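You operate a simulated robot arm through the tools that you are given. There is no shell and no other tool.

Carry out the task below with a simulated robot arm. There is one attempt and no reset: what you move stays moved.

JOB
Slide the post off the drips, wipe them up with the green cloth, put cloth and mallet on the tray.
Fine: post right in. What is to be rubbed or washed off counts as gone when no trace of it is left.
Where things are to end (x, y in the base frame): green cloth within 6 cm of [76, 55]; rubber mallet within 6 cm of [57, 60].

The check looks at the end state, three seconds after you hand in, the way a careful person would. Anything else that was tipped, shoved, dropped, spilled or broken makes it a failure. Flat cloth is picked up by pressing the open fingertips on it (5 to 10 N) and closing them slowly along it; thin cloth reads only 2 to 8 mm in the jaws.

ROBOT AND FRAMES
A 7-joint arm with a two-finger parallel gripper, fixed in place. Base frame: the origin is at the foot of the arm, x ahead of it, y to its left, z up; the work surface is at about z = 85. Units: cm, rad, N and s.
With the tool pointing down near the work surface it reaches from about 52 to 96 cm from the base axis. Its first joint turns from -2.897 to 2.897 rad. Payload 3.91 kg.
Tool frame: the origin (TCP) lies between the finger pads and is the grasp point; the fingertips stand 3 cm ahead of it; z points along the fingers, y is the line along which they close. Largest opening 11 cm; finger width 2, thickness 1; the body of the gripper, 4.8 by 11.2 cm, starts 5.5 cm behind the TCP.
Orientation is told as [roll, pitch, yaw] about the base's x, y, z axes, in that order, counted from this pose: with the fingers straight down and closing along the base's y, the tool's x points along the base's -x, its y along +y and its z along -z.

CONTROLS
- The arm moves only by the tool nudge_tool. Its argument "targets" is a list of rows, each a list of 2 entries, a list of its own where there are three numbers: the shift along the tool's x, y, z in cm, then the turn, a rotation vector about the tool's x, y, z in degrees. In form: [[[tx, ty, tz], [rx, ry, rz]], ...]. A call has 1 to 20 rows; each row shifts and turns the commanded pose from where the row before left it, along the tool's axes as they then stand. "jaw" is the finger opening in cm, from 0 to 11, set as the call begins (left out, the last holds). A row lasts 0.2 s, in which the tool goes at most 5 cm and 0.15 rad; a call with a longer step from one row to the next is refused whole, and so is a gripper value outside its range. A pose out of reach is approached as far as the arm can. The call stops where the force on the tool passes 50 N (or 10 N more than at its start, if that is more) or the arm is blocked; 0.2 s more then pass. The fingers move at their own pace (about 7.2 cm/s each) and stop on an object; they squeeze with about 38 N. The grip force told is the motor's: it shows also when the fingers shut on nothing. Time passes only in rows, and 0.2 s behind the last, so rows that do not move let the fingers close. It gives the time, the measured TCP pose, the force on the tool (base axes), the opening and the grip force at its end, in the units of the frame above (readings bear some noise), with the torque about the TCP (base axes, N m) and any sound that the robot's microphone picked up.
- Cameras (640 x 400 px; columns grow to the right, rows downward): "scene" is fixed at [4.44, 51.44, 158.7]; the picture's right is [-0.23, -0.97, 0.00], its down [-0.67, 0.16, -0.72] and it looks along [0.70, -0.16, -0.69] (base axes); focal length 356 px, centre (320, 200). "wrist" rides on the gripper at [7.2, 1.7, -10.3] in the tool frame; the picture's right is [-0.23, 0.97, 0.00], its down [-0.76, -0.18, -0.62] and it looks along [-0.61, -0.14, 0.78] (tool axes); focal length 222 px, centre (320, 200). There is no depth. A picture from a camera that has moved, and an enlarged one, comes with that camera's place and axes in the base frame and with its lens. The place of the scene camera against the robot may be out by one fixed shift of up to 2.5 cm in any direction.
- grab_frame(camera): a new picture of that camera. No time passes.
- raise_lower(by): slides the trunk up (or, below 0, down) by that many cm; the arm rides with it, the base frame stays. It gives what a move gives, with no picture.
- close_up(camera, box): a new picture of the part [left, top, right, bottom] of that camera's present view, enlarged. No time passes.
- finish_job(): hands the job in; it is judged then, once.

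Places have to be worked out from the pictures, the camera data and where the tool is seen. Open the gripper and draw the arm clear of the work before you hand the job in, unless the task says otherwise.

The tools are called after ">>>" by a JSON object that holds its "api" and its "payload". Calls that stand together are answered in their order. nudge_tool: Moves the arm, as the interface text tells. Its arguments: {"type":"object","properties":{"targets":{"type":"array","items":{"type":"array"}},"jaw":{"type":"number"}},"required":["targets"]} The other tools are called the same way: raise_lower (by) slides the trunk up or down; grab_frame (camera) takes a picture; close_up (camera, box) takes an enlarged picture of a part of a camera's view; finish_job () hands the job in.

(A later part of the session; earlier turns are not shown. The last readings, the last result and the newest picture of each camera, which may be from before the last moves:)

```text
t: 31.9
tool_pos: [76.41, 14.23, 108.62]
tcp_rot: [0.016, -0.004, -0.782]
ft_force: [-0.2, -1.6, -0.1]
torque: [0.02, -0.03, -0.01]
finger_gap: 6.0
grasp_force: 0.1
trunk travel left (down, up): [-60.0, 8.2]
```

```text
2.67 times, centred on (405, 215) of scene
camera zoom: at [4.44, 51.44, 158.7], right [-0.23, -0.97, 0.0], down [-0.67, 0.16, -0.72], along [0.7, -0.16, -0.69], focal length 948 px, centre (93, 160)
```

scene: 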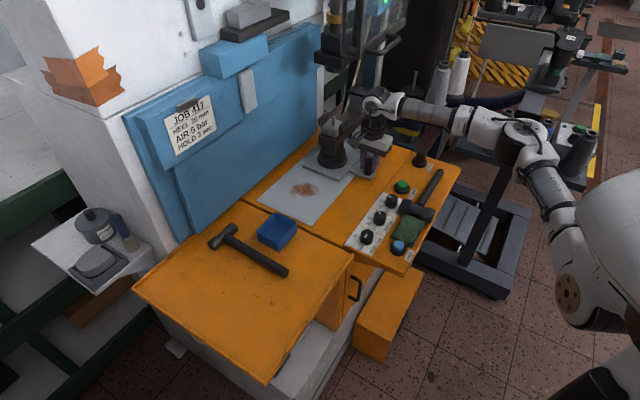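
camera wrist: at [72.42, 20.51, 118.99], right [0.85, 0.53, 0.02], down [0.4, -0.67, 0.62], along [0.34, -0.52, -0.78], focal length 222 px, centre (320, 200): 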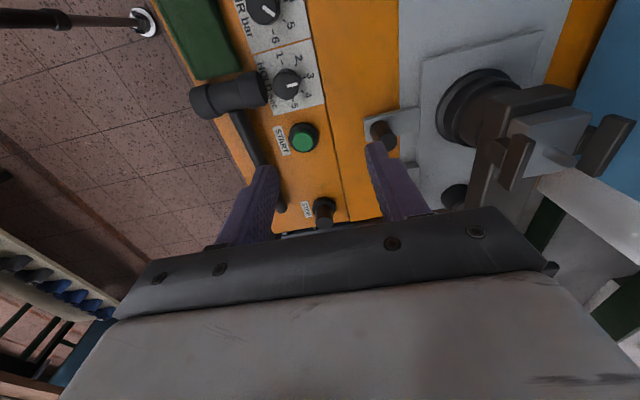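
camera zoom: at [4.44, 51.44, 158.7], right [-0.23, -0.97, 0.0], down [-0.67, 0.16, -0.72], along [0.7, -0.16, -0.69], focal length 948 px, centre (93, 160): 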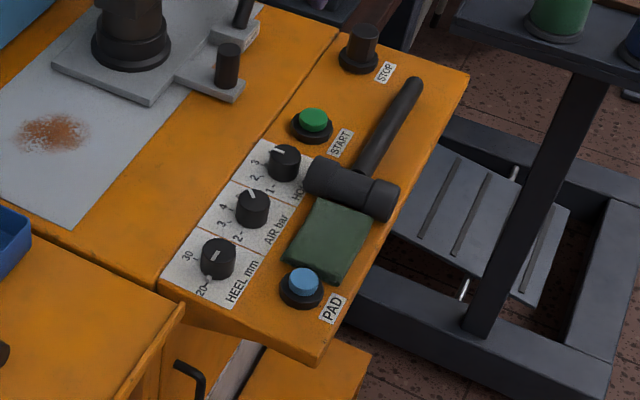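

The post is in and everything else is still in place. Triangulating, the cloth lies around (61.2, 12.3) between the PAD button and the mallet head, top z≈86. I move above it with the fingers closing along in/out, jaw 5 cm, and descend partway to check.

>>> {"api": "nudge_tool", "payload": {"targets": [[[2.35, -3.0, 0], [0.9, 0.2, 0.2]], [[2.35, -3.0, 0], [0, 0, 0]], [[2.35, -3.0, 0], [0, 0, 0]], [[2.35, -3.1, 0], [0, 0, 0]], [[0, 0, 4], [0, 0, 0]], [[0, 0, 4], [0, 0, 0]], [[0, 0, 2], [0, 0, 0]], [[0, 0, 0], [0, 0, 0]]], "jaw": 5}}

>>> {"api": "grab_frame", "payload": {"camera": "wrist"}}

>>> {"api": "close_up", "payload": {"camera": "scene", "box": [340, 140, 470, 290]}}

```text
t: 33.7
tool_pos: [61.26, 12.61, 98.36]
tcp_rot: [-0.001, -0.004, -0.787]
ft_force: [-0.1, 0.3, 0.7]
torque: [-0.02, 0.0, 0.0]
finger_gap: 5.0
grasp_force: 0.0
trunk travel left (down, up): [-60.0, 8.2]
```

```text
taken
camera wrist: at [57.36, 18.88, 108.62], right [0.85, 0.53, 0.0], down [0.41, -0.66, 0.63], along [0.33, -0.53, -0.78], focal length 222 px, centre (320, 200)
```

wrist: 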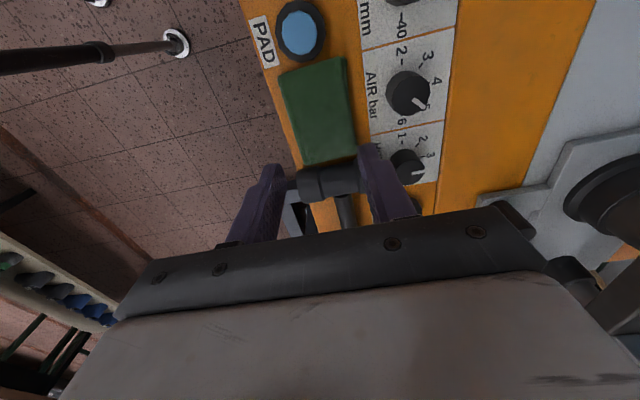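

```text
2.67 times, centred on (405, 215) of scene
camera zoom: at [4.44, 51.44, 158.7], right [-0.23, -0.97, 0.0], down [-0.67, 0.16, -0.72], along [0.7, -0.16, -0.69], focal length 948 px, centre (93, 160)
```

zoom: 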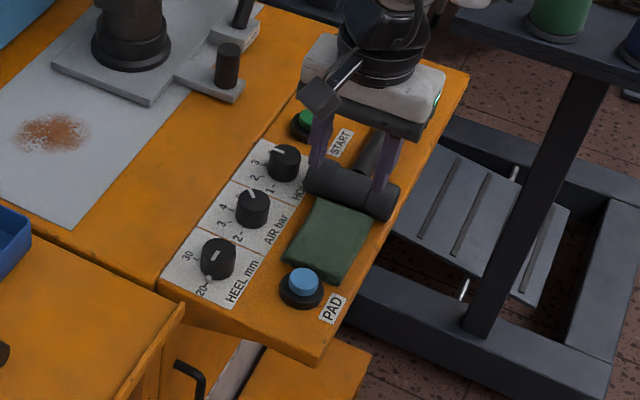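

The wrist view shows the cloth centred under the TCP. I narrow the jaws to 3.6 cm so both tips land on the cloth, and descend most of the way.

>>> {"api": "nudge_tool", "payload": {"targets": [[[0.3, 0.2, 2.5], [0, 0, 0]], [[0, 0, 2.5], [0, 0, 0]], [[0, 0, 2], [0, 0, 0]], [[0, 0, 1], [0, 0, 0]], [[0, 0, 0], [0, 0, 0]]], "jaw": 3.6}}

>>> {"api": "grab_frame", "payload": {"camera": "wrist"}}

>>> {"api": "close_up", "payload": {"camera": "scene", "box": [340, 140, 470, 290]}}

```text
t: 34.9
tool_pos: [61.08, 12.84, 90.56]
tcp_rot: [-0.003, -0.002, -0.787]
ft_force: [0.4, -0.2, -0.3]
torque: [-0.01, 0.01, -0.01]
finger_gap: 3.61
grasp_force: 0.1
trunk travel left (down, up): [-60.0, 8.2]
```

```text
taken
camera wrist: at [57.28, 19.21, 100.81], right [0.85, 0.53, 0.0], down [0.41, -0.66, 0.63], along [0.33, -0.53, -0.78], focal length 222 px, centre (320, 200)
```

wrist: 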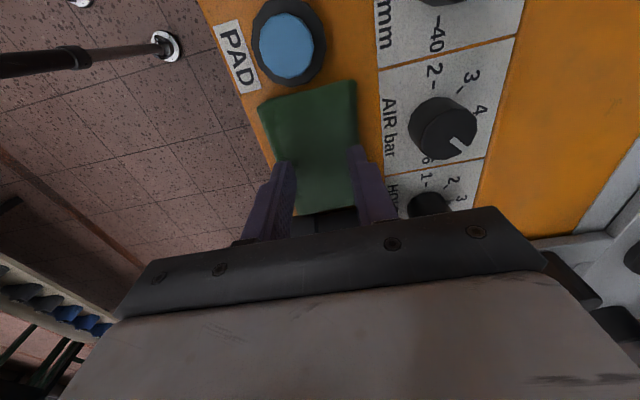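

```text
2.67 times, centred on (405, 215) of scene
camera zoom: at [4.44, 51.44, 158.7], right [-0.23, -0.97, 0.0], down [-0.67, 0.16, -0.72], along [0.7, -0.16, -0.69], focal length 948 px, centre (93, 160)
```

zoom: 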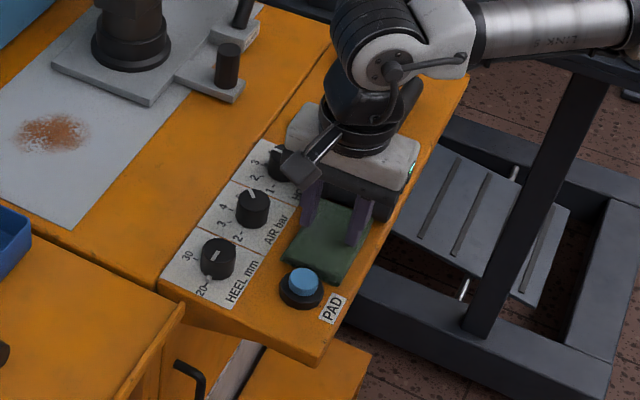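

Cloth centre is about 0.4 cm toward the operator from my fingers; I shift and lower in small steps until the tips press at 5–10 N.

>>> {"api": "nudge_tool", "payload": {"targets": [[[0, -0.4, 0.4], [0, 0, 0]], [[0, 0, 0.4], [0, 0, 0]], [[0, 0, 0], [0, 0, 0]]]}}

>>> {"api": "nudge_tool", "payload": {"targets": [[[0, 0, 0.2], [0, 0, 0]], [[0, 0, 0.2], [0, 0, 0]], [[0, 0, 0], [0, 0, 0]]]}}

```text
t: 35.7
tool_pos: [60.88, 12.69, 90.02]
tcp_rot: [0.007, -0.008, -0.788]
ft_force: [9.7, 0.3, 43.1]
torque: [-0.06, -0.06, 0.01]
finger_gap: 3.61
grasp_force: 0.2
trunk travel left (down, up): [-60.0, 8.2]
```

```text
t: 36.1
tool_pos: [60.81, 12.59, 90.2]
tcp_rot: [0.008, -0.007, -0.786]
ft_force: [-7.0, -4.0, 29.0]
torque: [-0.39, 0.51, 0.02]
finger_gap: 3.65
grasp_force: 0.0
trunk travel left (down, up): [-60.0, 8.2]
stopped in row 1: the force on the tool passed its limit at 57 N (the readings are from after the stop); the commanded pose is now the measured one
```

Contact is already at tip z≈87, with 29 N now. I ease up to bring the press down to 5–10 N.

>>> {"api": "nudge_tool", "payload": {"targets": [[[0, 0, -0.1], [0, 0, 0]], [[0, 0, 0], [0, 0, 0]]]}}

```text
t: 36.7
tool_pos: [60.97, 12.66, 89.92]
tcp_rot: [0.009, -0.008, -0.787]
ft_force: [-5.6, -5.1, 28.9]
torque: [-0.34, 0.47, -0.03]
finger_gap: 3.63
grasp_force: 0.3
trunk travel left (down, up): [-60.0, 8.2]
```

Still 29 N; I ease up further in small steps.

>>> {"api": "nudge_tool", "payload": {"targets": [[[0, 0, -0.15], [-0.5, 0.4, 0]], [[0, 0, 0], [0, 0, 0]]]}}

```text
t: 37.3
tool_pos: [60.85, 12.72, 90.16]
tcp_rot: [0.015, 0.002, -0.787]
ft_force: [-3.1, -1.1, 17.0]
torque: [-0.29, 0.32, -0.01]
finger_gap: 3.75
grasp_force: 1.5
trunk travel left (down, up): [-60.0, 8.2]
```

Down to 17 N. One more small ease and a correction of the slight roll.

>>> {"api": "nudge_tool", "payload": {"targets": [[[0, 0, -0.1], [0.8, 0, 0]], [[0, 0, 0], [0, 0, 0]]]}}

```text
t: 37.9
tool_pos: [60.93, 12.68, 90.15]
tcp_rot: [0.0, 0.001, -0.787]
ft_force: [0.2, 0.6, 1.7]
torque: [0.04, 0.01, 0.04]
finger_gap: 3.66
grasp_force: 0.5
trunk travel left (down, up): [-60.0, 8.2]
```

Now 1.7 N; a hair of extra press and then begin closing slowly.

>>> {"api": "nudge_tool", "payload": {"targets": [[[0, 0, 0.06], [0, 0, 0]], [[0, 0, 0], [0, 0, 0]]]}}

>>> {"api": "nudge_tool", "payload": {"targets": [[[0, 0, 0], [0, 0, 0]]], "jaw": 3.2}}

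```text
t: 38.5
tool_pos: [61.19, 12.65, 90.21]
tcp_rot: [0.003, 0.001, -0.788]
ft_force: [-0.6, -0.5, 4.8]
torque: [-0.04, 0.05, 0.0]
finger_gap: 3.64
grasp_force: 0.1
trunk travel left (down, up): [-60.0, 8.2]
```

```text
t: 38.9
tool_pos: [61.03, 12.62, 90.13]
tcp_rot: [0.003, 0.002, -0.789]
ft_force: [-2.6, -0.9, 5.3]
torque: [-0.1, 0.03, -0.01]
finger_gap: 3.32
grasp_force: 1.5
trunk travel left (down, up): [-60.0, 8.2]
```

About 5 N press. I press slightly more and continue closing slowly in small jaw steps.

>>> {"api": "nudge_tool", "payload": {"targets": [[[0, 0, 0.03], [0, 0, 0]], [[0, 0, 0], [0, 0, 0]]], "jaw": 2.8}}

>>> {"api": "nudge_tool", "payload": {"targets": [[[0, 0, 0], [0, 0, 0]], [[0, 0, 0], [0, 0, 0]]], "jaw": 2.4}}

>>> {"api": "close_up", "payload": {"camera": "wrist", "box": [220, 60, 440, 240]}}

```text
t: 39.5
tool_pos: [61.06, 12.59, 90.17]
tcp_rot: [0.001, 0.002, -0.789]
ft_force: [-0.2, -1.4, 8.4]
torque: [-0.03, 0.06, 0.0]
finger_gap: 2.91
grasp_force: 1.1
trunk travel left (down, up): [-60.0, 8.2]
```

```text
t: 40.1
tool_pos: [61.01, 12.7, 90.11]
tcp_rot: [0.001, 0.001, -0.791]
ft_force: [-1.4, -1.3, 9.6]
torque: [-0.08, 0.04, -0.01]
finger_gap: 2.64
grasp_force: 2.8
trunk travel left (down, up): [-60.0, 8.2]
```

```text
2.22 times, centred on (330, 150) of wrist
camera zoom: at [57.11, 18.91, 100.46], right [0.85, 0.53, 0.0], down [0.41, -0.67, 0.62], along [0.33, -0.53, -0.78], focal length 494 px, centre (298, 311)
```

zoom: 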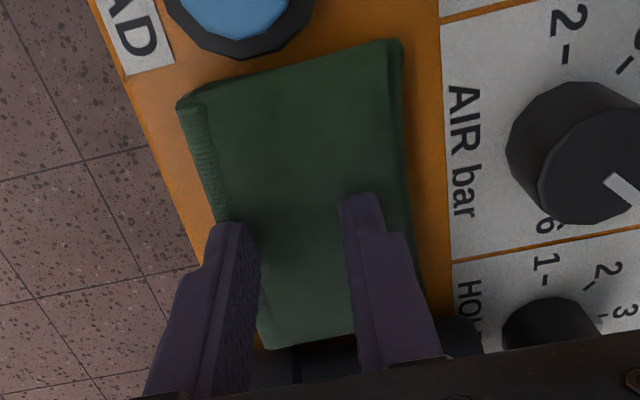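

The fingers sit on the cloth with ~9 N. I continue closing slowly.

>>> {"api": "nudge_tool", "payload": {"targets": [[[0, 0, 0], [0, 0, 0]], [[0, 0, 0], [0, 0, 0]]], "jaw": 2.0}}

>>> {"api": "nudge_tool", "payload": {"targets": [[[0, 0, 0], [0, 0, 0]], [[0, 0, 0], [0, 0, 0]]], "jaw": 1.6}}

>>> {"api": "nudge_tool", "payload": {"targets": [[[0, 0, 0], [0, 0, 0]], [[0, 0, 0], [0, 0, 0]]], "jaw": 1.2}}

>>> {"api": "close_up", "payload": {"camera": "wrist", "box": [220, 60, 440, 240]}}

```text
t: 40.7
tool_pos: [61.11, 12.78, 90.1]
tcp_rot: [0.001, 0.002, -0.79]
ft_force: [-2.0, -0.3, 9.7]
torque: [-0.02, 0.04, -0.05]
finger_gap: 2.22
grasp_force: 2.2
trunk travel left (down, up): [-60.0, 8.2]
```

```text
t: 41.3
tool_pos: [60.93, 12.61, 90.16]
tcp_rot: [0.001, 0.003, -0.789]
ft_force: [-1.4, -1.8, 10.1]
torque: [-0.08, 0.07, -0.05]
finger_gap: 1.91
grasp_force: 2.9
trunk travel left (down, up): [-60.0, 8.2]
```

```text
t: 41.9
tool_pos: [60.96, 12.73, 90.21]
tcp_rot: [0.001, 0.002, -0.787]
ft_force: [-1.0, -1.2, 9.4]
torque: [-0.07, 0.09, -0.01]
finger_gap: 1.46
grasp_force: 2.3
trunk travel left (down, up): [-60.0, 8.2]
```

```text
2.22 times, centred on (330, 150) of wrist
camera zoom: at [57.11, 18.91, 100.46], right [0.85, 0.53, 0.0], down [0.41, -0.67, 0.62], along [0.33, -0.53, -0.78], focal length 494 px, centre (298, 311)
```

zoom: 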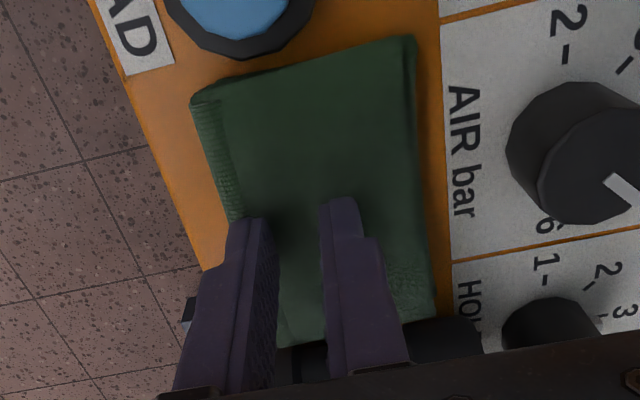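

The cloth follows one finger slightly but stays put; I keep closing slowly down to shut.

>>> {"api": "nudge_tool", "payload": {"targets": [[[0, 0, 0], [0, 0, 0]], [[0, 0, 0], [0, 0, 0]]], "jaw": 0.8}}

>>> {"api": "nudge_tool", "payload": {"targets": [[[0, 0, 0], [0, 0, 0]], [[0, 0, 0], [0, 0, 0]]], "jaw": 0.4}}

>>> {"api": "nudge_tool", "payload": {"targets": [[[0, 0, 0], [0, 0, 0]], [[0, 0, 0], [0, 0, 0]]], "jaw": 0}}

>>> {"api": "close_up", "payload": {"camera": "wrist", "box": [220, 60, 440, 240]}}

```text
t: 42.5
tool_pos: [60.98, 12.65, 90.21]
tcp_rot: [0.002, 0.002, -0.789]
ft_force: [-2.5, -1.8, 9.6]
torque: [-0.1, 0.02, 0.02]
finger_gap: 1.14
grasp_force: 2.7
trunk travel left (down, up): [-60.0, 8.2]
```

```text
t: 43.1
tool_pos: [61.14, 12.73, 90.11]
tcp_rot: [0.0, 0.002, -0.79]
ft_force: [-1.6, -1.6, 9.6]
torque: [-0.07, 0.0, -0.01]
finger_gap: 0.7
grasp_force: 2.5
trunk travel left (down, up): [-60.0, 8.2]
```

```text
t: 43.7
tool_pos: [61.01, 12.62, 90.17]
tcp_rot: [0.001, 0.003, -0.789]
ft_force: [-0.5, 0.0, 9.3]
torque: [-0.04, 0.01, 0.03]
finger_gap: 0.0
grasp_force: 37.6
trunk travel left (down, up): [-60.0, 8.2]
```

```text
2.22 times, centred on (330, 150) of wrist
camera zoom: at [57.11, 18.92, 100.46], right [0.85, 0.53, 0.0], down [0.41, -0.67, 0.62], along [0.33, -0.53, -0.78], focal length 494 px, centre (298, 311)
```

zoom: 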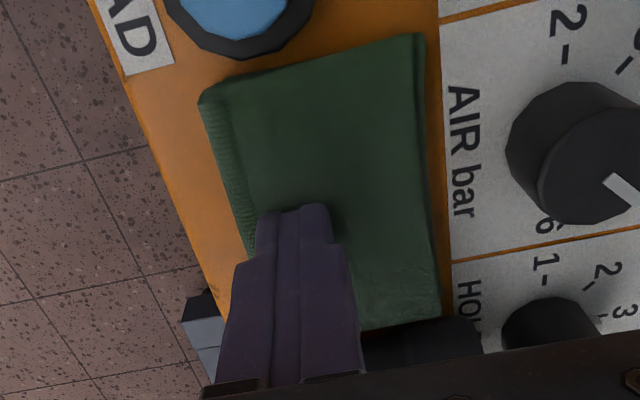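

The jaws shut on nothing (0.0), so no ruck formed; the press was under 5 N when I began. I lift a little, reopen wider, recentre on the cloth (about 0.9 cm further in), and try again with a steadier 8 N.

>>> {"api": "nudge_tool", "payload": {"targets": [[[0, 0, -0.8], [0, 0, 0]], [[0, 0.8, 0], [0, 0, 0]], [[0, 0, 0], [0, 0, 0]]]}}

>>> {"api": "nudge_tool", "payload": {"targets": [[[0, 0, 0], [0, 0, 0]], [[0, 0, 0], [0, 0, 0]], [[0, 0, 0], [0, 0, 0]]], "jaw": 4}}

>>> {"api": "close_up", "payload": {"camera": "wrist", "box": [220, 60, 440, 240]}}

>>> {"api": "close_up", "payload": {"camera": "scene", "box": [370, 180, 450, 270]}}

```text
t: 44.5
tool_pos: [61.58, 13.26, 90.88]
tcp_rot: [0.002, 0.002, -0.788]
ft_force: [0.2, 0.0, 0.3]
torque: [0.0, 0.05, 0.01]
finger_gap: 0.02
grasp_force: 37.9
trunk travel left (down, up): [-60.0, 8.2]
```

```text
t: 45.3
tool_pos: [61.58, 13.23, 90.89]
tcp_rot: [0.0, 0.002, -0.787]
ft_force: [0.0, 0.7, -0.1]
torque: [-0.02, 0.01, 0.01]
finger_gap: 4.01
grasp_force: 0.1
trunk travel left (down, up): [-60.0, 8.2]
```

```text
2.22 times, centred on (330, 150) of wrist
camera zoom: at [57.72, 19.48, 101.23], right [0.85, 0.53, 0.0], down [0.41, -0.67, 0.62], along [0.33, -0.53, -0.78], focal length 494 px, centre (298, 311)
```

zoom: 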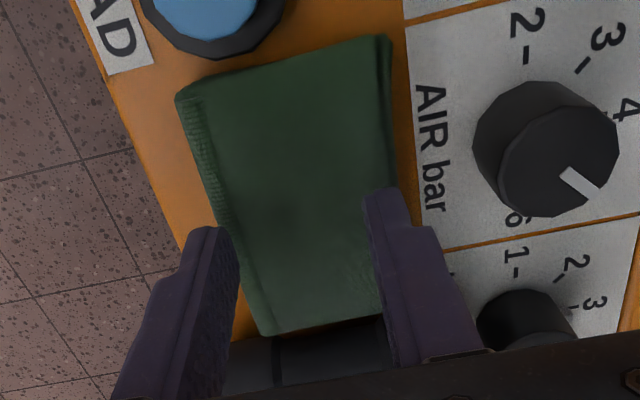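

```text
4.44 times, centred on (410, 225) of scene
camera zoom: at [4.44, 51.44, 158.7], right [-0.23, -0.97, 0.0], down [-0.67, 0.16, -0.72], along [0.7, -0.16, -0.69], focal length 1580 px, centre (-80, 89)
```

zoom: 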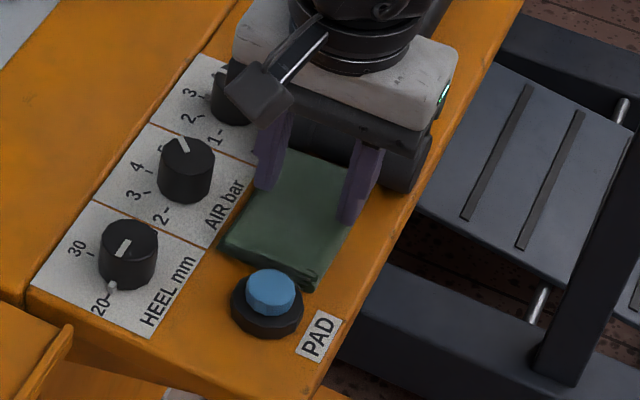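

The left tip would land at the cloth's edge at this opening. I reduce to 3.2 cm, shift slightly, then press down carefully to ~8 N.

>>> {"api": "nudge_tool", "payload": {"targets": [[[0.5, 0.2, 0], [0, 0, 0]], [[0, 0, 0.3], [0, 0, 0]], [[0, 0, 0.3], [0, 0, 0]], [[0, 0, 0], [0, 0, 0]]], "jaw": 3.2}}

>>> {"api": "nudge_tool", "payload": {"targets": [[[0, 0, 0.1], [0, 0, 0]], [[0, 0, 0], [0, 0, 0]]]}}

```text
t: 46.3
tool_pos: [61.42, 13.85, 90.37]
tcp_rot: [0.001, 0.004, -0.791]
ft_force: [0.0, 0.4, 0.0]
torque: [0.02, -0.02, -0.02]
finger_gap: 3.21
grasp_force: 0.1
trunk travel left (down, up): [-60.0, 8.2]
```

```text
t: 46.9
tool_pos: [61.44, 13.84, 90.25]
tcp_rot: [0.002, 0.002, -0.789]
ft_force: [0.9, 0.7, -1.1]
torque: [-0.03, 0.0, 0.01]
finger_gap: 3.2
grasp_force: 0.1
trunk travel left (down, up): [-60.0, 8.2]
```

No contact yet; I lower in small increments.

>>> {"api": "nudge_tool", "payload": {"targets": [[[0, 0, 0.1], [0, 0, 0]], [[0, 0, 0], [0, 0, 0]]]}}

>>> {"api": "nudge_tool", "payload": {"targets": [[[0, 0, 0.05], [0, 0, 0]], [[0, 0, 0], [0, 0, 0]]]}}

```text
t: 47.5
tool_pos: [61.43, 13.78, 90.11]
tcp_rot: [0.003, 0.0, -0.789]
ft_force: [2.1, -1.6, 9.1]
torque: [-0.1, -0.07, -0.01]
finger_gap: 3.22
grasp_force: 0.2
trunk travel left (down, up): [-60.0, 8.2]
```

```text
t: 48.1
tool_pos: [61.45, 13.7, 90.19]
tcp_rot: [0.003, 0.0, -0.788]
ft_force: [5.6, -0.5, 19.4]
torque: [-0.12, -0.13, 0.0]
finger_gap: 3.21
grasp_force: 0.5
trunk travel left (down, up): [-60.0, 8.2]
```

9 N then 19 N; I go back up half a millimetre to ~9 N and start closing slowly.

>>> {"api": "nudge_tool", "payload": {"targets": [[[0, 0, -0.06], [0, 0, 0]], [[0, 0, 0], [0, 0, 0]]]}}

>>> {"api": "nudge_tool", "payload": {"targets": [[[0, 0, 0], [0, 0, 0]], [[0, 0, 0], [0, 0, 0]]], "jaw": 2.9}}

>>> {"api": "nudge_tool", "payload": {"targets": [[[0, 0, 0], [0, 0, 0]], [[0, 0, 0], [0, 0, 0]]], "jaw": 2.6}}

```text
t: 48.7
tool_pos: [61.43, 13.82, 90.15]
tcp_rot: [0.001, 0.002, -0.789]
ft_force: [5.9, -0.5, 18.7]
torque: [-0.06, -0.2, -0.01]
finger_gap: 3.21
grasp_force: 0.4
trunk travel left (down, up): [-60.0, 8.2]
```

```text
t: 49.3
tool_pos: [61.29, 13.71, 90.02]
tcp_rot: [0.002, 0.0, -0.786]
ft_force: [4.9, 0.4, 18.5]
torque: [-0.05, -0.11, 0.0]
finger_gap: 3.17
grasp_force: 2.2
trunk travel left (down, up): [-60.0, 8.2]
```

```text
t: 49.9
tool_pos: [61.32, 13.67, 90.25]
tcp_rot: [0.002, 0.002, -0.787]
ft_force: [2.9, -1.4, 18.0]
torque: [-0.04, -0.08, 0.01]
finger_gap: 3.17
grasp_force: 5.3
trunk travel left (down, up): [-60.0, 8.2]
```

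Force stays ~18 N and friction is holding the fingers. I ease up to get within 5–10 N.

>>> {"api": "nudge_tool", "payload": {"targets": [[[0, 0, -0.08], [0, 0, 0]], [[0, 0, 0], [0, 0, 0]]]}}

>>> {"api": "nudge_tool", "payload": {"targets": [[[0, 0, 0], [0, 0, 0]], [[0, 0, 0], [0, 0, 0]]], "jaw": 2.3}}

```text
t: 50.5
tool_pos: [61.17, 13.71, 90.08]
tcp_rot: [0.001, 0.002, -0.786]
ft_force: [-0.4, -1.0, 10.7]
torque: [-0.03, 0.01, 0.01]
finger_gap: 3.02
grasp_force: 4.4
trunk travel left (down, up): [-60.0, 8.2]
```

```text
t: 51.1
tool_pos: [61.34, 13.65, 90.16]
tcp_rot: [0.0, 0.001, -0.787]
ft_force: [-2.9, -1.5, 6.3]
torque: [-0.09, 0.12, 0.0]
finger_gap: 2.59
grasp_force: 2.8
trunk travel left (down, up): [-60.0, 8.2]
```

Now 6–10 N. I continue closing in small steps, keeping the press near 8 N.

>>> {"api": "nudge_tool", "payload": {"targets": [[[0, 0, 0.02], [0, 0, 0]], [[0, 0, 0], [0, 0, 0]]], "jaw": 2.1}}

>>> {"api": "nudge_tool", "payload": {"targets": [[[0, 0, 0], [0, 0, 0]], [[0, 0, 0], [0, 0, 0]]], "jaw": 1.8}}

>>> {"api": "close_up", "payload": {"camera": "wrist", "box": [220, 60, 440, 240]}}

```text
t: 51.7
tool_pos: [61.33, 13.78, 90.19]
tcp_rot: [0.002, 0.001, -0.788]
ft_force: [-2.3, -0.7, 6.7]
torque: [-0.05, 0.09, 0.0]
finger_gap: 2.29
grasp_force: 1.8
trunk travel left (down, up): [-60.0, 8.2]
```

```text
t: 52.3
tool_pos: [61.41, 13.82, 90.17]
tcp_rot: [0.002, 0.002, -0.79]
ft_force: [-1.8, -0.8, 6.0]
torque: [-0.06, 0.04, -0.03]
finger_gap: 1.94
grasp_force: 1.1
trunk travel left (down, up): [-60.0, 8.2]
```

```text
2.22 times, centred on (330, 150) of wrist
camera zoom: at [57.47, 20.01, 100.47], right [0.85, 0.53, 0.0], down [0.41, -0.67, 0.62], along [0.33, -0.53, -0.78], focal length 494 px, centre (298, 311)
```

zoom: 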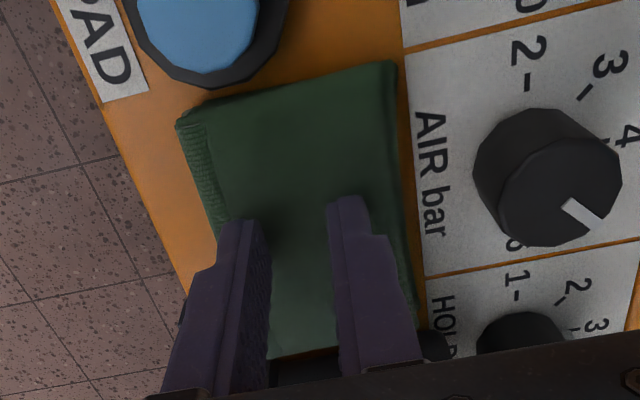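

The cloth stays flat as the fingers glide; I carry on through the last stage slowly to see whether a fold gets caught.

>>> {"api": "nudge_tool", "payload": {"targets": [[[0, 0, 0.03], [0, 0, 0]], [[0, 0, 0], [0, 0, 0]]], "jaw": 1.5}}

>>> {"api": "nudge_tool", "payload": {"targets": [[[0, 0, 0.02], [0, 0, 0]], [[0, 0, 0], [0, 0, 0]]], "jaw": 1.2}}

>>> {"api": "nudge_tool", "payload": {"targets": [[[0, 0, 0], [0, 0, 0]], [[0, 0, 0], [0, 0, 0]]], "jaw": 0.9}}

>>> {"api": "close_up", "payload": {"camera": "wrist", "box": [220, 60, 440, 240]}}

```text
t: 52.9
tool_pos: [61.42, 13.8, 90.1]
tcp_rot: [0.003, 0.002, -0.789]
ft_force: [-2.3, -0.7, 4.8]
torque: [-0.06, 0.06, -0.01]
finger_gap: 1.61
grasp_force: 1.1
trunk travel left (down, up): [-60.0, 8.2]
```

```text
t: 53.5
tool_pos: [61.43, 13.77, 90.12]
tcp_rot: [0.002, 0.002, -0.79]
ft_force: [-2.8, -2.3, 9.0]
torque: [-0.13, 0.08, 0.0]
finger_gap: 1.33
grasp_force: 1.0
trunk travel left (down, up): [-60.0, 8.2]
```

```text
t: 54.1
tool_pos: [61.39, 13.76, 90.1]
tcp_rot: [0.002, 0.001, -0.788]
ft_force: [-1.4, -1.4, 9.8]
torque: [-0.08, 0.04, 0.0]
finger_gap: 1.24
grasp_force: 3.9
trunk travel left (down, up): [-60.0, 8.2]
```

```text
2.22 times, centred on (330, 150) of wrist
camera zoom: at [57.49, 20.03, 100.46], right [0.85, 0.53, 0.0], down [0.41, -0.67, 0.62], along [0.33, -0.53, -0.78], focal length 494 px, centre (298, 311)
```

zoom: 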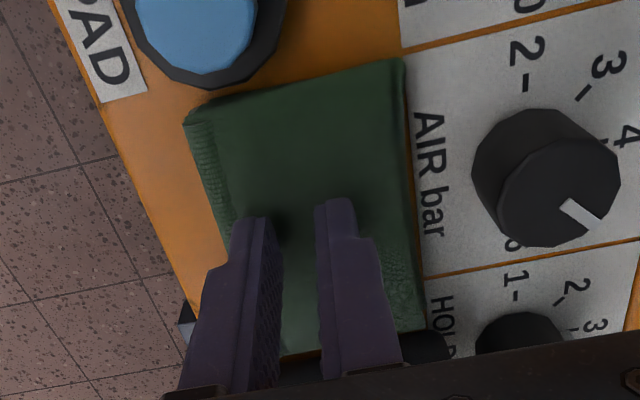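

Still gliding; grip force is climbing at 1.24 cm. I finish closing in small steps.

>>> {"api": "nudge_tool", "payload": {"targets": [[[0, 0, 0], [0, 0, 0]], [[0, 0, 0], [0, 0, 0]]], "jaw": 0.6}}

>>> {"api": "nudge_tool", "payload": {"targets": [[[0, 0, 0], [0, 0, 0]], [[0, 0, 0], [0, 0, 0]]], "jaw": 0.3}}

>>> {"api": "nudge_tool", "payload": {"targets": [[[0, 0, 0], [0, 0, 0]], [[0, 0, 0], [0, 0, 0]]], "jaw": 0.1}}

>>> {"api": "close_up", "payload": {"camera": "wrist", "box": [220, 60, 440, 240]}}

```text
t: 54.7
tool_pos: [61.45, 13.82, 90.16]
tcp_rot: [0.004, 0.003, -0.788]
ft_force: [-1.4, -1.6, 10.0]
torque: [-0.09, 0.07, -0.01]
finger_gap: 0.92
grasp_force: 3.1
trunk travel left (down, up): [-60.0, 8.2]
```

```text
t: 55.3
tool_pos: [61.36, 13.82, 90.15]
tcp_rot: [0.002, 0.002, -0.789]
ft_force: [-1.8, -1.5, 9.9]
torque: [-0.07, 0.06, 0.0]
finger_gap: 0.59
grasp_force: 3.1
trunk travel left (down, up): [-60.0, 8.2]
```

```text
t: 55.9
tool_pos: [61.38, 13.82, 90.14]
tcp_rot: [0.003, 0.001, -0.787]
ft_force: [0.3, -0.1, 10.4]
torque: [-0.04, 0.03, 0.01]
finger_gap: 0.01
grasp_force: 37.4
trunk travel left (down, up): [-60.0, 8.2]
```

```text
2.22 times, centred on (330, 150) of wrist
camera zoom: at [57.48, 20.03, 100.46], right [0.85, 0.53, 0.0], down [0.41, -0.67, 0.62], along [0.33, -0.53, -0.78], focal length 494 px, centre (298, 311)
```

zoom: 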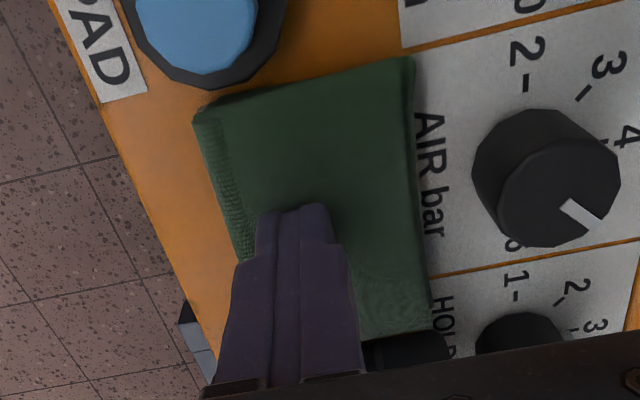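

The fold didn't catch again: this cloth behaves like a stiff folded pad that glides as a whole. I raise and look closely at its thickness and the clearances to consider another grip.

>>> {"api": "nudge_tool", "payload": {"targets": [[[0, 0, -1.5], [0, 0, 0]], [[1.5, 0, -3], [0, 0, 0]], [[1.5, 0, -3], [0, 0, 0]], [[0, 0, 0], [0, 0, 0]]], "jaw": 2}}

>>> {"api": "close_up", "payload": {"camera": "wrist", "box": [240, 40, 420, 190]}}

>>> {"api": "close_up", "payload": {"camera": "scene", "box": [380, 200, 440, 265]}}

```text
t: 56.9
tool_pos: [59.28, 15.82, 97.9]
tcp_rot: [0.001, 0.002, -0.787]
ft_force: [-0.5, 0.4, 0.0]
torque: [0.0, 0.03, 0.0]
finger_gap: 2.01
grasp_force: 0.1
trunk travel left (down, up): [-60.0, 8.2]
```

```text
2.67 times, centred on (330, 115) of wrist
camera zoom: at [55.43, 22.12, 108.17], right [0.85, 0.53, 0.0], down [0.41, -0.67, 0.62], along [0.33, -0.53, -0.78], focal length 592 px, centre (293, 427)
```

zoom: 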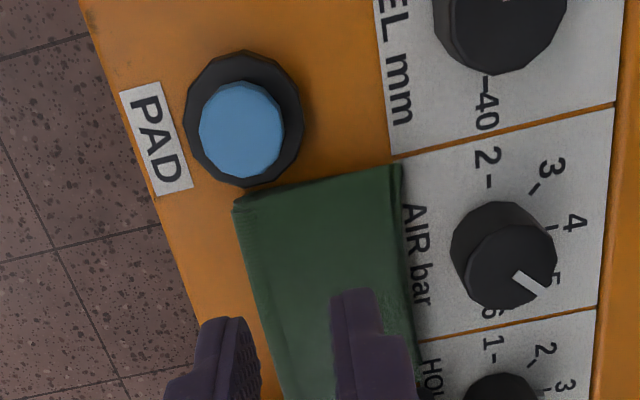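

```text
6.15 times, centred on (410, 232) of scene
camera zoom: at [4.44, 51.44, 158.7], right [-0.23, -0.97, 0.0], down [-0.67, 0.16, -0.72], along [0.7, -0.16, -0.69], focal length 2188 px, centre (-234, 0)
```

zoom: 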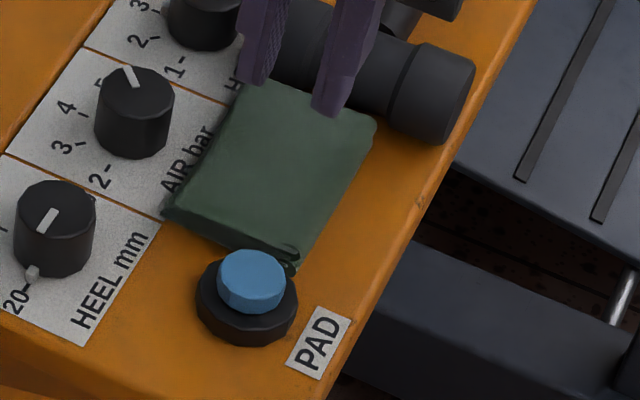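

The cloth is a folded pad about 1 cm thick, roughly 6 × 9 cm, aligned with the machine. I'll grip it across its sides, but first drag it ~1.2 cm toward the operator with light fingertip pressure to get clearance from the AIR knob.

>>> {"api": "nudge_tool", "payload": {"targets": [[[-1.8, 0.5, 0], [0, 0, 0]], [[-1.8, 0.5, 2], [0, 0, 0]], [[0, 0, 2.5], [0, 0, 0]], [[0, 0, 2], [0, 0, 0]], [[0, 0, 0.8], [0, 0, 0]], [[0, 0, 0], [0, 0, 0]]], "jaw": 1}}

>>> {"api": "nudge_tool", "payload": {"targets": [[[0, 0, 0.15], [0, 0, 0]], [[0, 0, 0.1], [0, 0, 0]], [[0, 0, 0], [0, 0, 0]]]}}

```text
t: 58.3
tool_pos: [62.51, 13.92, 90.23]
tcp_rot: [0.002, 0.001, -0.785]
ft_force: [0.1, 0.4, 0.9]
torque: [-0.02, 0.01, -0.01]
finger_gap: 1.0
grasp_force: 0.1
trunk travel left (down, up): [-60.0, 8.2]
```

```text
t: 59.1
tool_pos: [62.56, 13.92, 90.15]
tcp_rot: [0.004, 0.0, -0.789]
ft_force: [2.0, -0.4, 9.3]
torque: [-0.02, -0.05, 0.0]
finger_gap: 0.99
grasp_force: 0.1
trunk travel left (down, up): [-60.0, 8.2]
```

Pressing at 9 N; I drag toward the operator in small steps.

>>> {"api": "nudge_tool", "payload": {"targets": [[[0, -0.2, 0], [0, 0, 0]], [[0, -0.2, 0], [0, 0, 0]], [[0, -0.2, 0], [0, 0, 0]], [[0, -0.2, 0], [0, 0, 0]], [[0, -0.2, 0], [0, 0, 0]], [[0, -0.2, 0], [0, 0, 0]], [[0, 0, 0], [0, 0, 0]]]}}

>>> {"api": "close_up", "payload": {"camera": "wrist", "box": [220, 60, 440, 240]}}

```text
t: 60.7
tool_pos: [61.66, 13.04, 90.12]
tcp_rot: [0.001, 0.003, -0.786]
ft_force: [4.8, 7.4, 18.6]
torque: [0.19, -0.11, 0.01]
finger_gap: 1.01
grasp_force: 0.1
trunk travel left (down, up): [-60.0, 8.2]
```

```text
2.22 times, centred on (330, 150) of wrist
camera zoom: at [57.73, 19.39, 100.44], right [0.85, 0.53, 0.0], down [0.41, -0.67, 0.62], along [0.33, -0.53, -0.78], focal length 494 px, centre (298, 311)
```

zoom: 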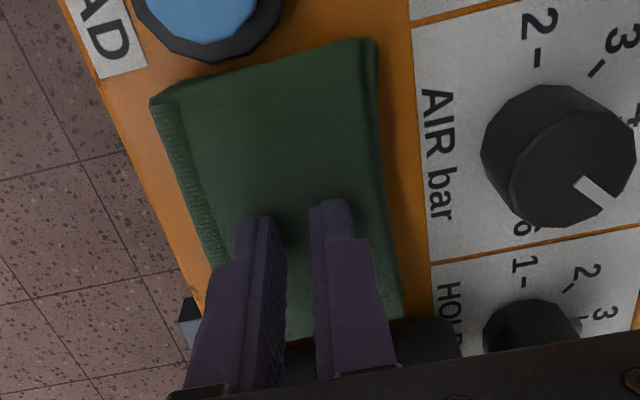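

The cloth slid as a whole and now has clearance from the knob. I raise 1.2 cm, open to 7.6 cm, and check that both fingers clear the cloth's sides.

>>> {"api": "nudge_tool", "payload": {"targets": [[[0, 0, -0.6], [0, 0, 0]], [[0, 0, -0.6], [0, 0, 0]], [[0, 0, 0], [0, 0, 0]]]}}

>>> {"api": "nudge_tool", "payload": {"targets": [[[0, 0, 0], [0, 0, 0]], [[0, 0, 0], [0, 0, 0]], [[0, 0, 0], [0, 0, 0]]], "jaw": 7.6}}

>>> {"api": "close_up", "payload": {"camera": "wrist", "box": [200, 40, 460, 240]}}

>>> {"api": "close_up", "payload": {"camera": "scene", "box": [370, 190, 450, 270]}}

```text
t: 61.5
tool_pos: [61.75, 13.1, 91.23]
tcp_rot: [0.001, 0.001, -0.79]
ft_force: [0.3, 1.4, 0.4]
torque: [0.01, 0.01, -0.01]
finger_gap: 1.0
grasp_force: 0.0
trunk travel left (down, up): [-60.0, 8.2]
```

```text
t: 62.3
tool_pos: [61.86, 12.98, 91.36]
tcp_rot: [0.003, 0.001, -0.788]
ft_force: [-0.1, -0.1, 0.8]
torque: [0.0, -0.01, 0.0]
finger_gap: 7.62
grasp_force: 0.0
trunk travel left (down, up): [-60.0, 8.2]
```

```text
2.00 times, centred on (330, 140) of wrist
camera zoom: at [57.84, 19.37, 101.6], right [0.85, 0.53, 0.0], down [0.41, -0.67, 0.62], along [0.33, -0.53, -0.78], focal length 444 px, centre (300, 320)
```

zoom: 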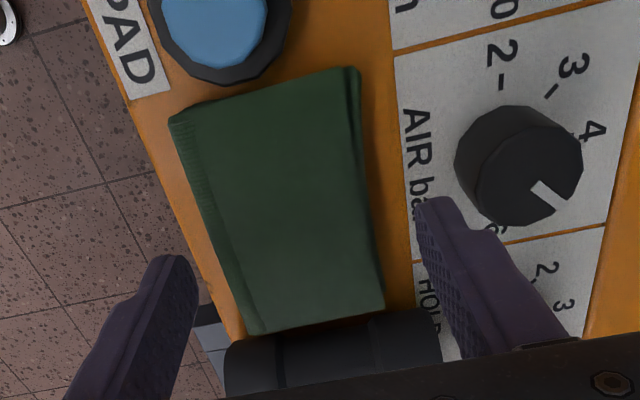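

```text
5.00 times, centred on (410, 230) of scene
camera zoom: at [4.44, 51.44, 158.7], right [-0.23, -0.97, 0.0], down [-0.67, 0.16, -0.72], along [0.7, -0.16, -0.69], focal length 1778 px, centre (-130, 50)
```

zoom: 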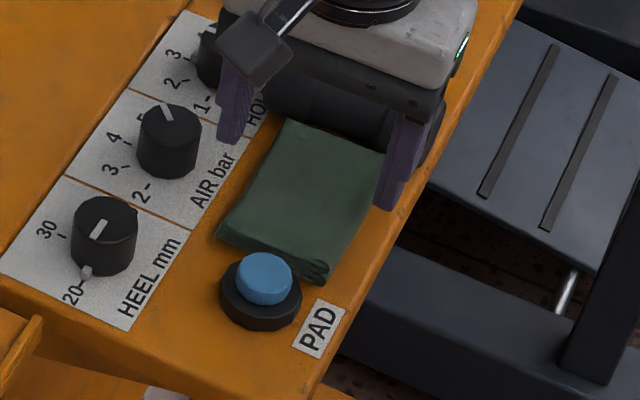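

Both fingers clear the cloth and the knob. I shift 0.25 cm, set 7.2 cm and lower beside the cloth in small steps until the tips just meet the console.

>>> {"api": "nudge_tool", "payload": {"targets": [[[0, -0.25, 0.5], [0, 0, 0]], [[0, 0, 0.5], [0, 0, 0]], [[0, 0, 0.4], [0, 0, 0]], [[0, 0, 0.2], [0, 0, 0]], [[0, 0, 0], [0, 0, 0]]], "jaw": 7.2}}

>>> {"api": "close_up", "payload": {"camera": "wrist", "box": [200, 40, 460, 240]}}

```text
t: 63.5
tool_pos: [61.53, 13.12, 89.64]
tcp_rot: [0.002, 0.001, -0.787]
ft_force: [0.0, -0.5, -0.6]
torque: [-0.02, 0.0, 0.02]
finger_gap: 7.21
grasp_force: 0.1
trunk travel left (down, up): [-60.0, 8.2]
```

```text
2.00 times, centred on (330, 140) of wrist
camera zoom: at [57.65, 19.25, 99.97], right [0.85, 0.53, 0.0], down [0.41, -0.67, 0.62], along [0.33, -0.53, -0.78], focal length 444 px, centre (300, 320)
```

zoom: 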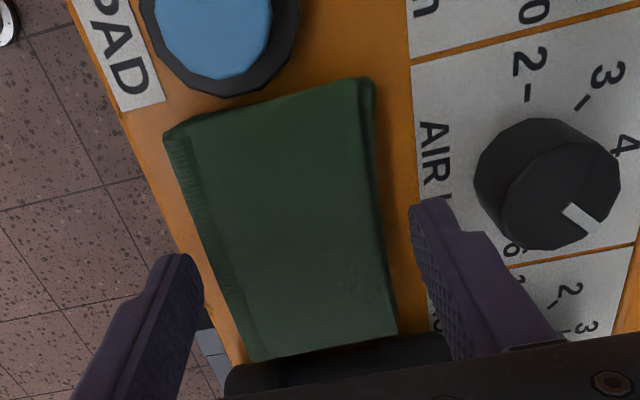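

Tips are already below the cloth top with no contact. I continue down in 1 mm steps to find the console surface.

>>> {"api": "nudge_tool", "payload": {"targets": [[[0, 0, 0.15], [0, 0, 0]], [[0, 0, 0.15], [0, 0, 0]], [[0, 0, 0], [0, 0, 0]]]}}

>>> {"api": "nudge_tool", "payload": {"targets": [[[0, 0, 0.15], [0, 0, 0]], [[0, 0, 0.1], [0, 0, 0]], [[0, 0, 0], [0, 0, 0]]]}}

```text
t: 64.3
tool_pos: [61.43, 12.83, 89.35]
tcp_rot: [0.0, 0.002, -0.787]
ft_force: [0.7, -0.1, 0.1]
torque: [-0.02, 0.04, -0.01]
finger_gap: 7.23
grasp_force: 0.1
trunk travel left (down, up): [-60.0, 8.2]
```

```text
t: 65.1
tool_pos: [61.57, 13.0, 89.2]
tcp_rot: [0.001, 0.002, -0.79]
ft_force: [1.1, 0.1, 0.1]
torque: [0.02, -0.02, -0.02]
finger_gap: 7.23
grasp_force: 0.1
trunk travel left (down, up): [-60.0, 8.2]
```

Still no contact at tip z≈86.2. A bit further down.

>>> {"api": "nudge_tool", "payload": {"targets": [[[0, 0, 0.15], [0, 0, 0]], [[0, 0, 0], [0, 0, 0]]]}}

>>> {"api": "nudge_tool", "payload": {"targets": [[[0, 0, 0.15], [0, 0, 0]], [[0, 0, 0], [0, 0, 0]]]}}

```text
t: 65.7
tool_pos: [61.42, 12.99, 88.97]
tcp_rot: [0.003, 0.002, -0.785]
ft_force: [0.0, 0.6, 0.0]
torque: [0.0, -0.02, -0.01]
finger_gap: 7.22
grasp_force: 0.1
trunk travel left (down, up): [-60.0, 8.2]
```

```text
t: 66.3
tool_pos: [61.52, 12.98, 88.8]
tcp_rot: [0.003, 0.003, -0.788]
ft_force: [-0.2, -0.5, 0.4]
torque: [0.03, -0.02, -0.02]
finger_gap: 7.22
grasp_force: 0.1
trunk travel left (down, up): [-60.0, 8.2]
```

Tips at 85.8 and still free; I go two more small steps.

>>> {"api": "nudge_tool", "payload": {"targets": [[[0, 0, 0.15], [0, 0, 0]], [[0, 0, 0], [0, 0, 0]]]}}

>>> {"api": "nudge_tool", "payload": {"targets": [[[0, 0, 0.15], [0, 0, 0]], [[0, 0, 0], [0, 0, 0]]]}}

```text
t: 66.9
tool_pos: [61.59, 13.0, 88.74]
tcp_rot: [0.001, 0.001, -0.789]
ft_force: [-0.1, -0.4, 0.2]
torque: [0.01, 0.03, 0.01]
finger_gap: 7.19
grasp_force: 0.0
trunk travel left (down, up): [-60.0, 8.2]
```

```text
t: 67.5
tool_pos: [61.46, 13.0, 88.47]
tcp_rot: [0.001, 0.001, -0.786]
ft_force: [-0.1, -0.7, 0.0]
torque: [-0.01, 0.02, -0.02]
finger_gap: 7.22
grasp_force: 0.0
trunk travel left (down, up): [-60.0, 8.2]
```

Tips at z≈85.5, well alongside the ~1.6 cm-thick pad. I close gently onto its sides.

>>> {"api": "nudge_tool", "payload": {"targets": [[[0, 0, 0], [0, 0, 0]], [[0, 0, 0], [0, 0, 0]]], "jaw": 6.2}}

>>> {"api": "nudge_tool", "payload": {"targets": [[[0, 0, 0], [0, 0, 0]], [[0, 0, 0], [0, 0, 0]]], "jaw": 5.4}}

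>>> {"api": "close_up", "payload": {"camera": "wrist", "box": [200, 40, 460, 240]}}

```text
t: 68.1
tool_pos: [61.48, 13.0, 88.54]
tcp_rot: [0.002, 0.002, -0.788]
ft_force: [0.4, -0.1, -0.4]
torque: [-0.02, 0.0, -0.01]
finger_gap: 6.21
grasp_force: 0.3
trunk travel left (down, up): [-60.0, 8.2]
```

```text
t: 68.7
tool_pos: [61.43, 12.89, 88.57]
tcp_rot: [0.002, 0.003, -0.789]
ft_force: [0.6, 0.0, 0.4]
torque: [-0.02, 0.0, 0.02]
finger_gap: 6.08
grasp_force: 37.7
trunk travel left (down, up): [-60.0, 8.2]
```

```text
2.00 times, centred on (330, 140) of wrist
camera zoom: at [57.6, 19.24, 98.84], right [0.85, 0.53, 0.0], down [0.41, -0.67, 0.62], along [0.33, -0.53, -0.78], focal length 444 px, centre (300, 320)
```

zoom: 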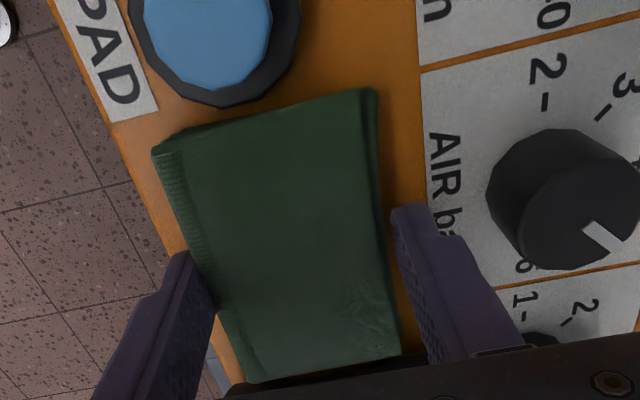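

The pad is gripped across its sides at 6.08 cm with full squeeze. I lift slowly and check that it comes along and the mallet stays.

>>> {"api": "nudge_tool", "payload": {"targets": [[[0, 0, -0.3], [0, 0, 0]], [[0, 0, -0.4], [0, 0, 0]], [[0, 0, -0.8], [0, 0, 0]], [[0, 0, -1.5], [0, 0, 0]], [[0, 0, -2], [0, 0, 0]], [[0, 0, 0], [0, 0, 0]]]}}

>>> {"api": "close_up", "payload": {"camera": "wrist", "box": [200, 40, 460, 240]}}

>>> {"api": "close_up", "payload": {"camera": "scene", "box": [340, 140, 470, 290]}}

```text
t: 70.1
tool_pos: [61.54, 13.12, 93.4]
tcp_rot: [0.002, 0.003, -0.789]
ft_force: [-0.5, 0.5, -0.7]
torque: [0.0, -0.05, 0.02]
finger_gap: 6.08
grasp_force: 37.9
trunk travel left (down, up): [-60.0, 8.2]
```

```text
2.00 times, centred on (330, 140) of wrist
camera zoom: at [57.62, 19.3, 103.86], right [0.85, 0.53, 0.0], down [0.41, -0.67, 0.62], along [0.33, -0.53, -0.78], focal length 444 px, centre (300, 320)
```

zoom: 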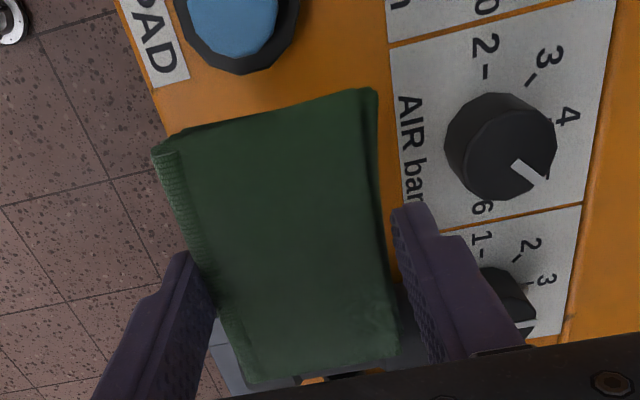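

```text
2.67 times, centred on (405, 215) of scene
camera zoom: at [4.44, 51.44, 158.7], right [-0.23, -0.97, 0.0], down [-0.67, 0.16, -0.72], along [0.7, -0.16, -0.69], focal length 948 px, centre (93, 160)
```

zoom: 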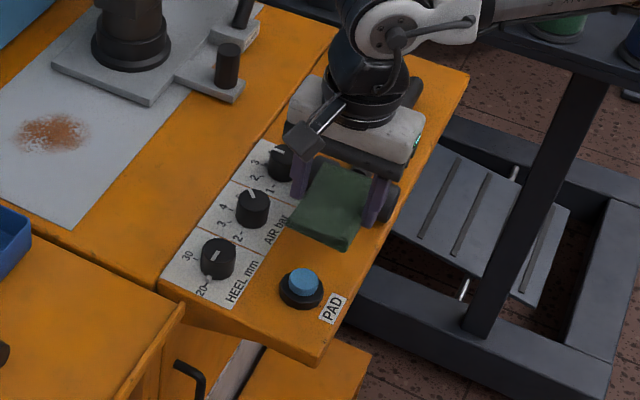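

The cloth came up cleanly and the mallet hasn't moved. I raise to z≈97 and carry it inward over the table toward the drips, stopping short to look.

>>> {"api": "nudge_tool", "payload": {"targets": [[[0, 0, -3], [0, 0, 0]], [[0, 0, -2], [0, 0, 0]], [[0, 3, 0], [0, 0, 0]], [[0, 4, 0], [0, 0, 0]], [[0, 4, 0], [0, 0, 0]], [[0, 4, 0], [0, 0, 0]], [[0.5, 3, 0], [0, 0, 0]], [[0, 0, 0], [0, 0, 0]]]}}

>>> {"api": "grab_frame", "payload": {"camera": "wrist"}}

>>> {"api": "grab_frame", "payload": {"camera": "scene"}}

```text
t: 71.9
tool_pos: [73.98, 25.91, 98.64]
tcp_rot: [-0.001, 0.002, -0.788]
ft_force: [-0.8, 0.0, 0.0]
torque: [0.01, -0.02, -0.05]
finger_gap: 6.06
grasp_force: 37.9
trunk travel left (down, up): [-60.0, 8.2]
```

```text
taken
camera wrist: at [70.11, 32.27, 108.91], right [0.85, 0.53, 0.0], down [0.41, -0.67, 0.62], along [0.33, -0.53, -0.78], focal length 222 px, centre (320, 200)
```

wrist: 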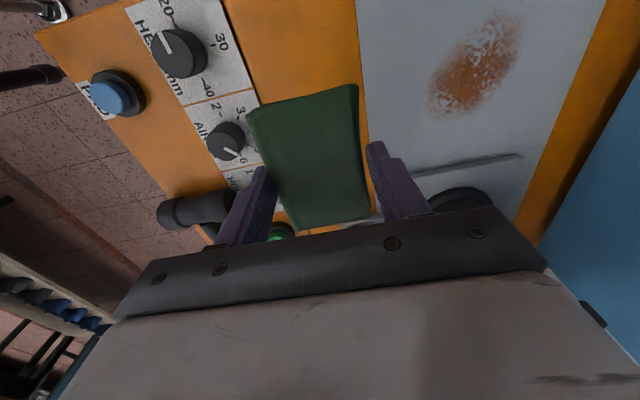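

```text
taken
```

scene: 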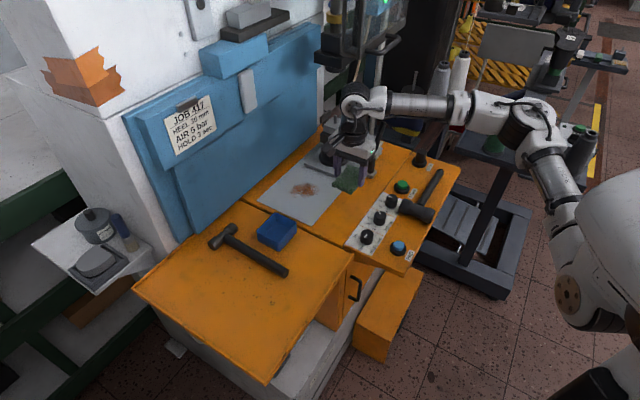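

The wrist view shows the drips spanning roughly in = 82–89, right = 29–37 (centre about (83.8, 37.1)), well clear of the slide's edge. I carry the cloth above the patch, lowering a bit on the way.

>>> {"api": "nudge_tool", "payload": {"targets": [[[0.2, 3, 0.5], [0, 0, 0]], [[0.2, 3, 0.5], [0, 0, 0]], [[0.2, 3, 0.7], [0, 0, 0]], [[0.2, 3, 0.8], [0, 0, 0]], [[0.2, 2.9, 1], [0, 0, 0]], [[0, 0, 0], [0, 0, 0]]]}}

>>> {"api": "grab_frame", "payload": {"camera": "wrist"}}

>>> {"api": "close_up", "payload": {"camera": "scene", "box": [240, 60, 460, 230]}}

```text
t: 73.3
tool_pos: [83.93, 37.25, 95.05]
tcp_rot: [0.002, 0.001, -0.787]
ft_force: [0.2, 0.1, 0.1]
torque: [-0.02, -0.04, -0.02]
finger_gap: 6.04
grasp_force: 38.3
trunk travel left (down, up): [-60.0, 8.2]
```

```text
taken
camera wrist: at [79.98, 43.48, 105.31], right [0.85, 0.53, 0.0], down [0.41, -0.67, 0.62], along [0.33, -0.53, -0.78], focal length 222 px, centre (320, 200)
```

wrist: 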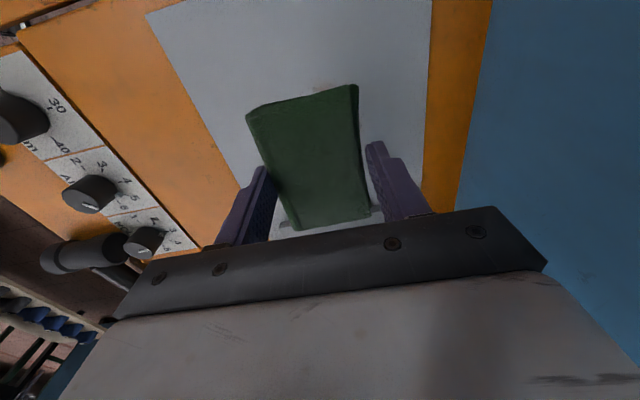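

```text
2.35 times, centred on (350, 145) of scene
camera zoom: at [4.44, 51.44, 158.7], right [-0.23, -0.97, 0.0], down [-0.67, 0.16, -0.72], along [0.7, -0.16, -0.69], focal length 837 px, centre (249, 329)
```

zoom: 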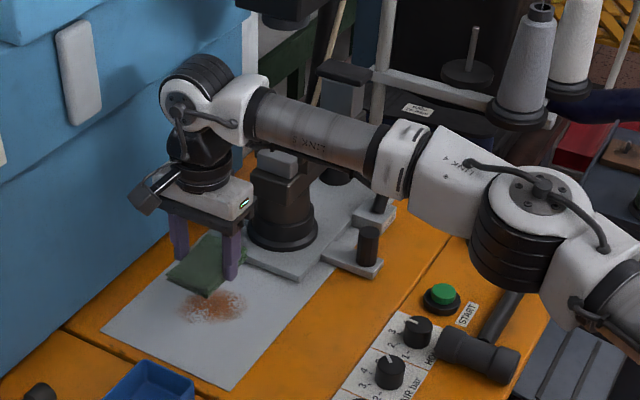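

The cloth is above the patch and the arm's forearm is clear of the post. I lower to just above the plate, then feel for contact.

>>> {"api": "nudge_tool", "payload": {"targets": [[[0, 0, 1.5], [0, 0, 0]], [[0, 0, 1.5], [0, 0, 0]], [[0, 0, 1.2], [0, 0, 0]], [[0, 0, 0.8], [0, 0, 0]], [[0, 0, 0.4], [0, 0, 0]], [[0, 0, 0], [0, 0, 0]]]}}

>>> {"api": "nudge_tool", "payload": {"targets": [[[0, 0, 0.2], [0, 0, 0]], [[0, 0, 0.2], [0, 0, 0]], [[0, 0, 0], [0, 0, 0]]]}}

```text
t: 74.7
tool_pos: [83.78, 37.21, 89.57]
tcp_rot: [0.001, 0.002, -0.789]
ft_force: [-0.7, -0.9, -0.3]
torque: [0.02, 0.02, -0.02]
finger_gap: 6.06
grasp_force: 38.2
trunk travel left (down, up): [-60.0, 8.2]
```

```text
t: 75.5
tool_pos: [83.78, 37.08, 89.2]
tcp_rot: [0.001, 0.001, -0.79]
ft_force: [0.2, 0.5, 0.3]
torque: [-0.03, 0.0, 0.04]
finger_gap: 6.07
grasp_force: 37.9
trunk travel left (down, up): [-60.0, 8.2]
```

No contact yet at z≈89.2; I lower in 1 mm steps.

>>> {"api": "nudge_tool", "payload": {"targets": [[[0, 0, 0.15], [0, 0, 0]], [[0, 0, 0.15], [0, 0, 0]], [[0, 0, 0], [0, 0, 0]]]}}

>>> {"api": "nudge_tool", "payload": {"targets": [[[0, 0, 0.1], [0, 0, 0]], [[0, 0, 0], [0, 0, 0]]]}}

```text
t: 76.3
tool_pos: [83.79, 37.19, 88.87]
tcp_rot: [0.003, 0.002, -0.787]
ft_force: [-0.4, -0.4, -1.0]
torque: [0.01, 0.0, 0.01]
finger_gap: 6.05
grasp_force: 38.0
trunk travel left (down, up): [-60.0, 8.2]
```

```text
t: 76.9
tool_pos: [83.87, 37.27, 88.73]
tcp_rot: [0.001, 0.001, -0.787]
ft_force: [-0.5, 0.4, -0.4]
torque: [-0.01, 0.02, 0.01]
finger_gap: 6.07
grasp_force: 38.1
trunk travel left (down, up): [-60.0, 8.2]
```

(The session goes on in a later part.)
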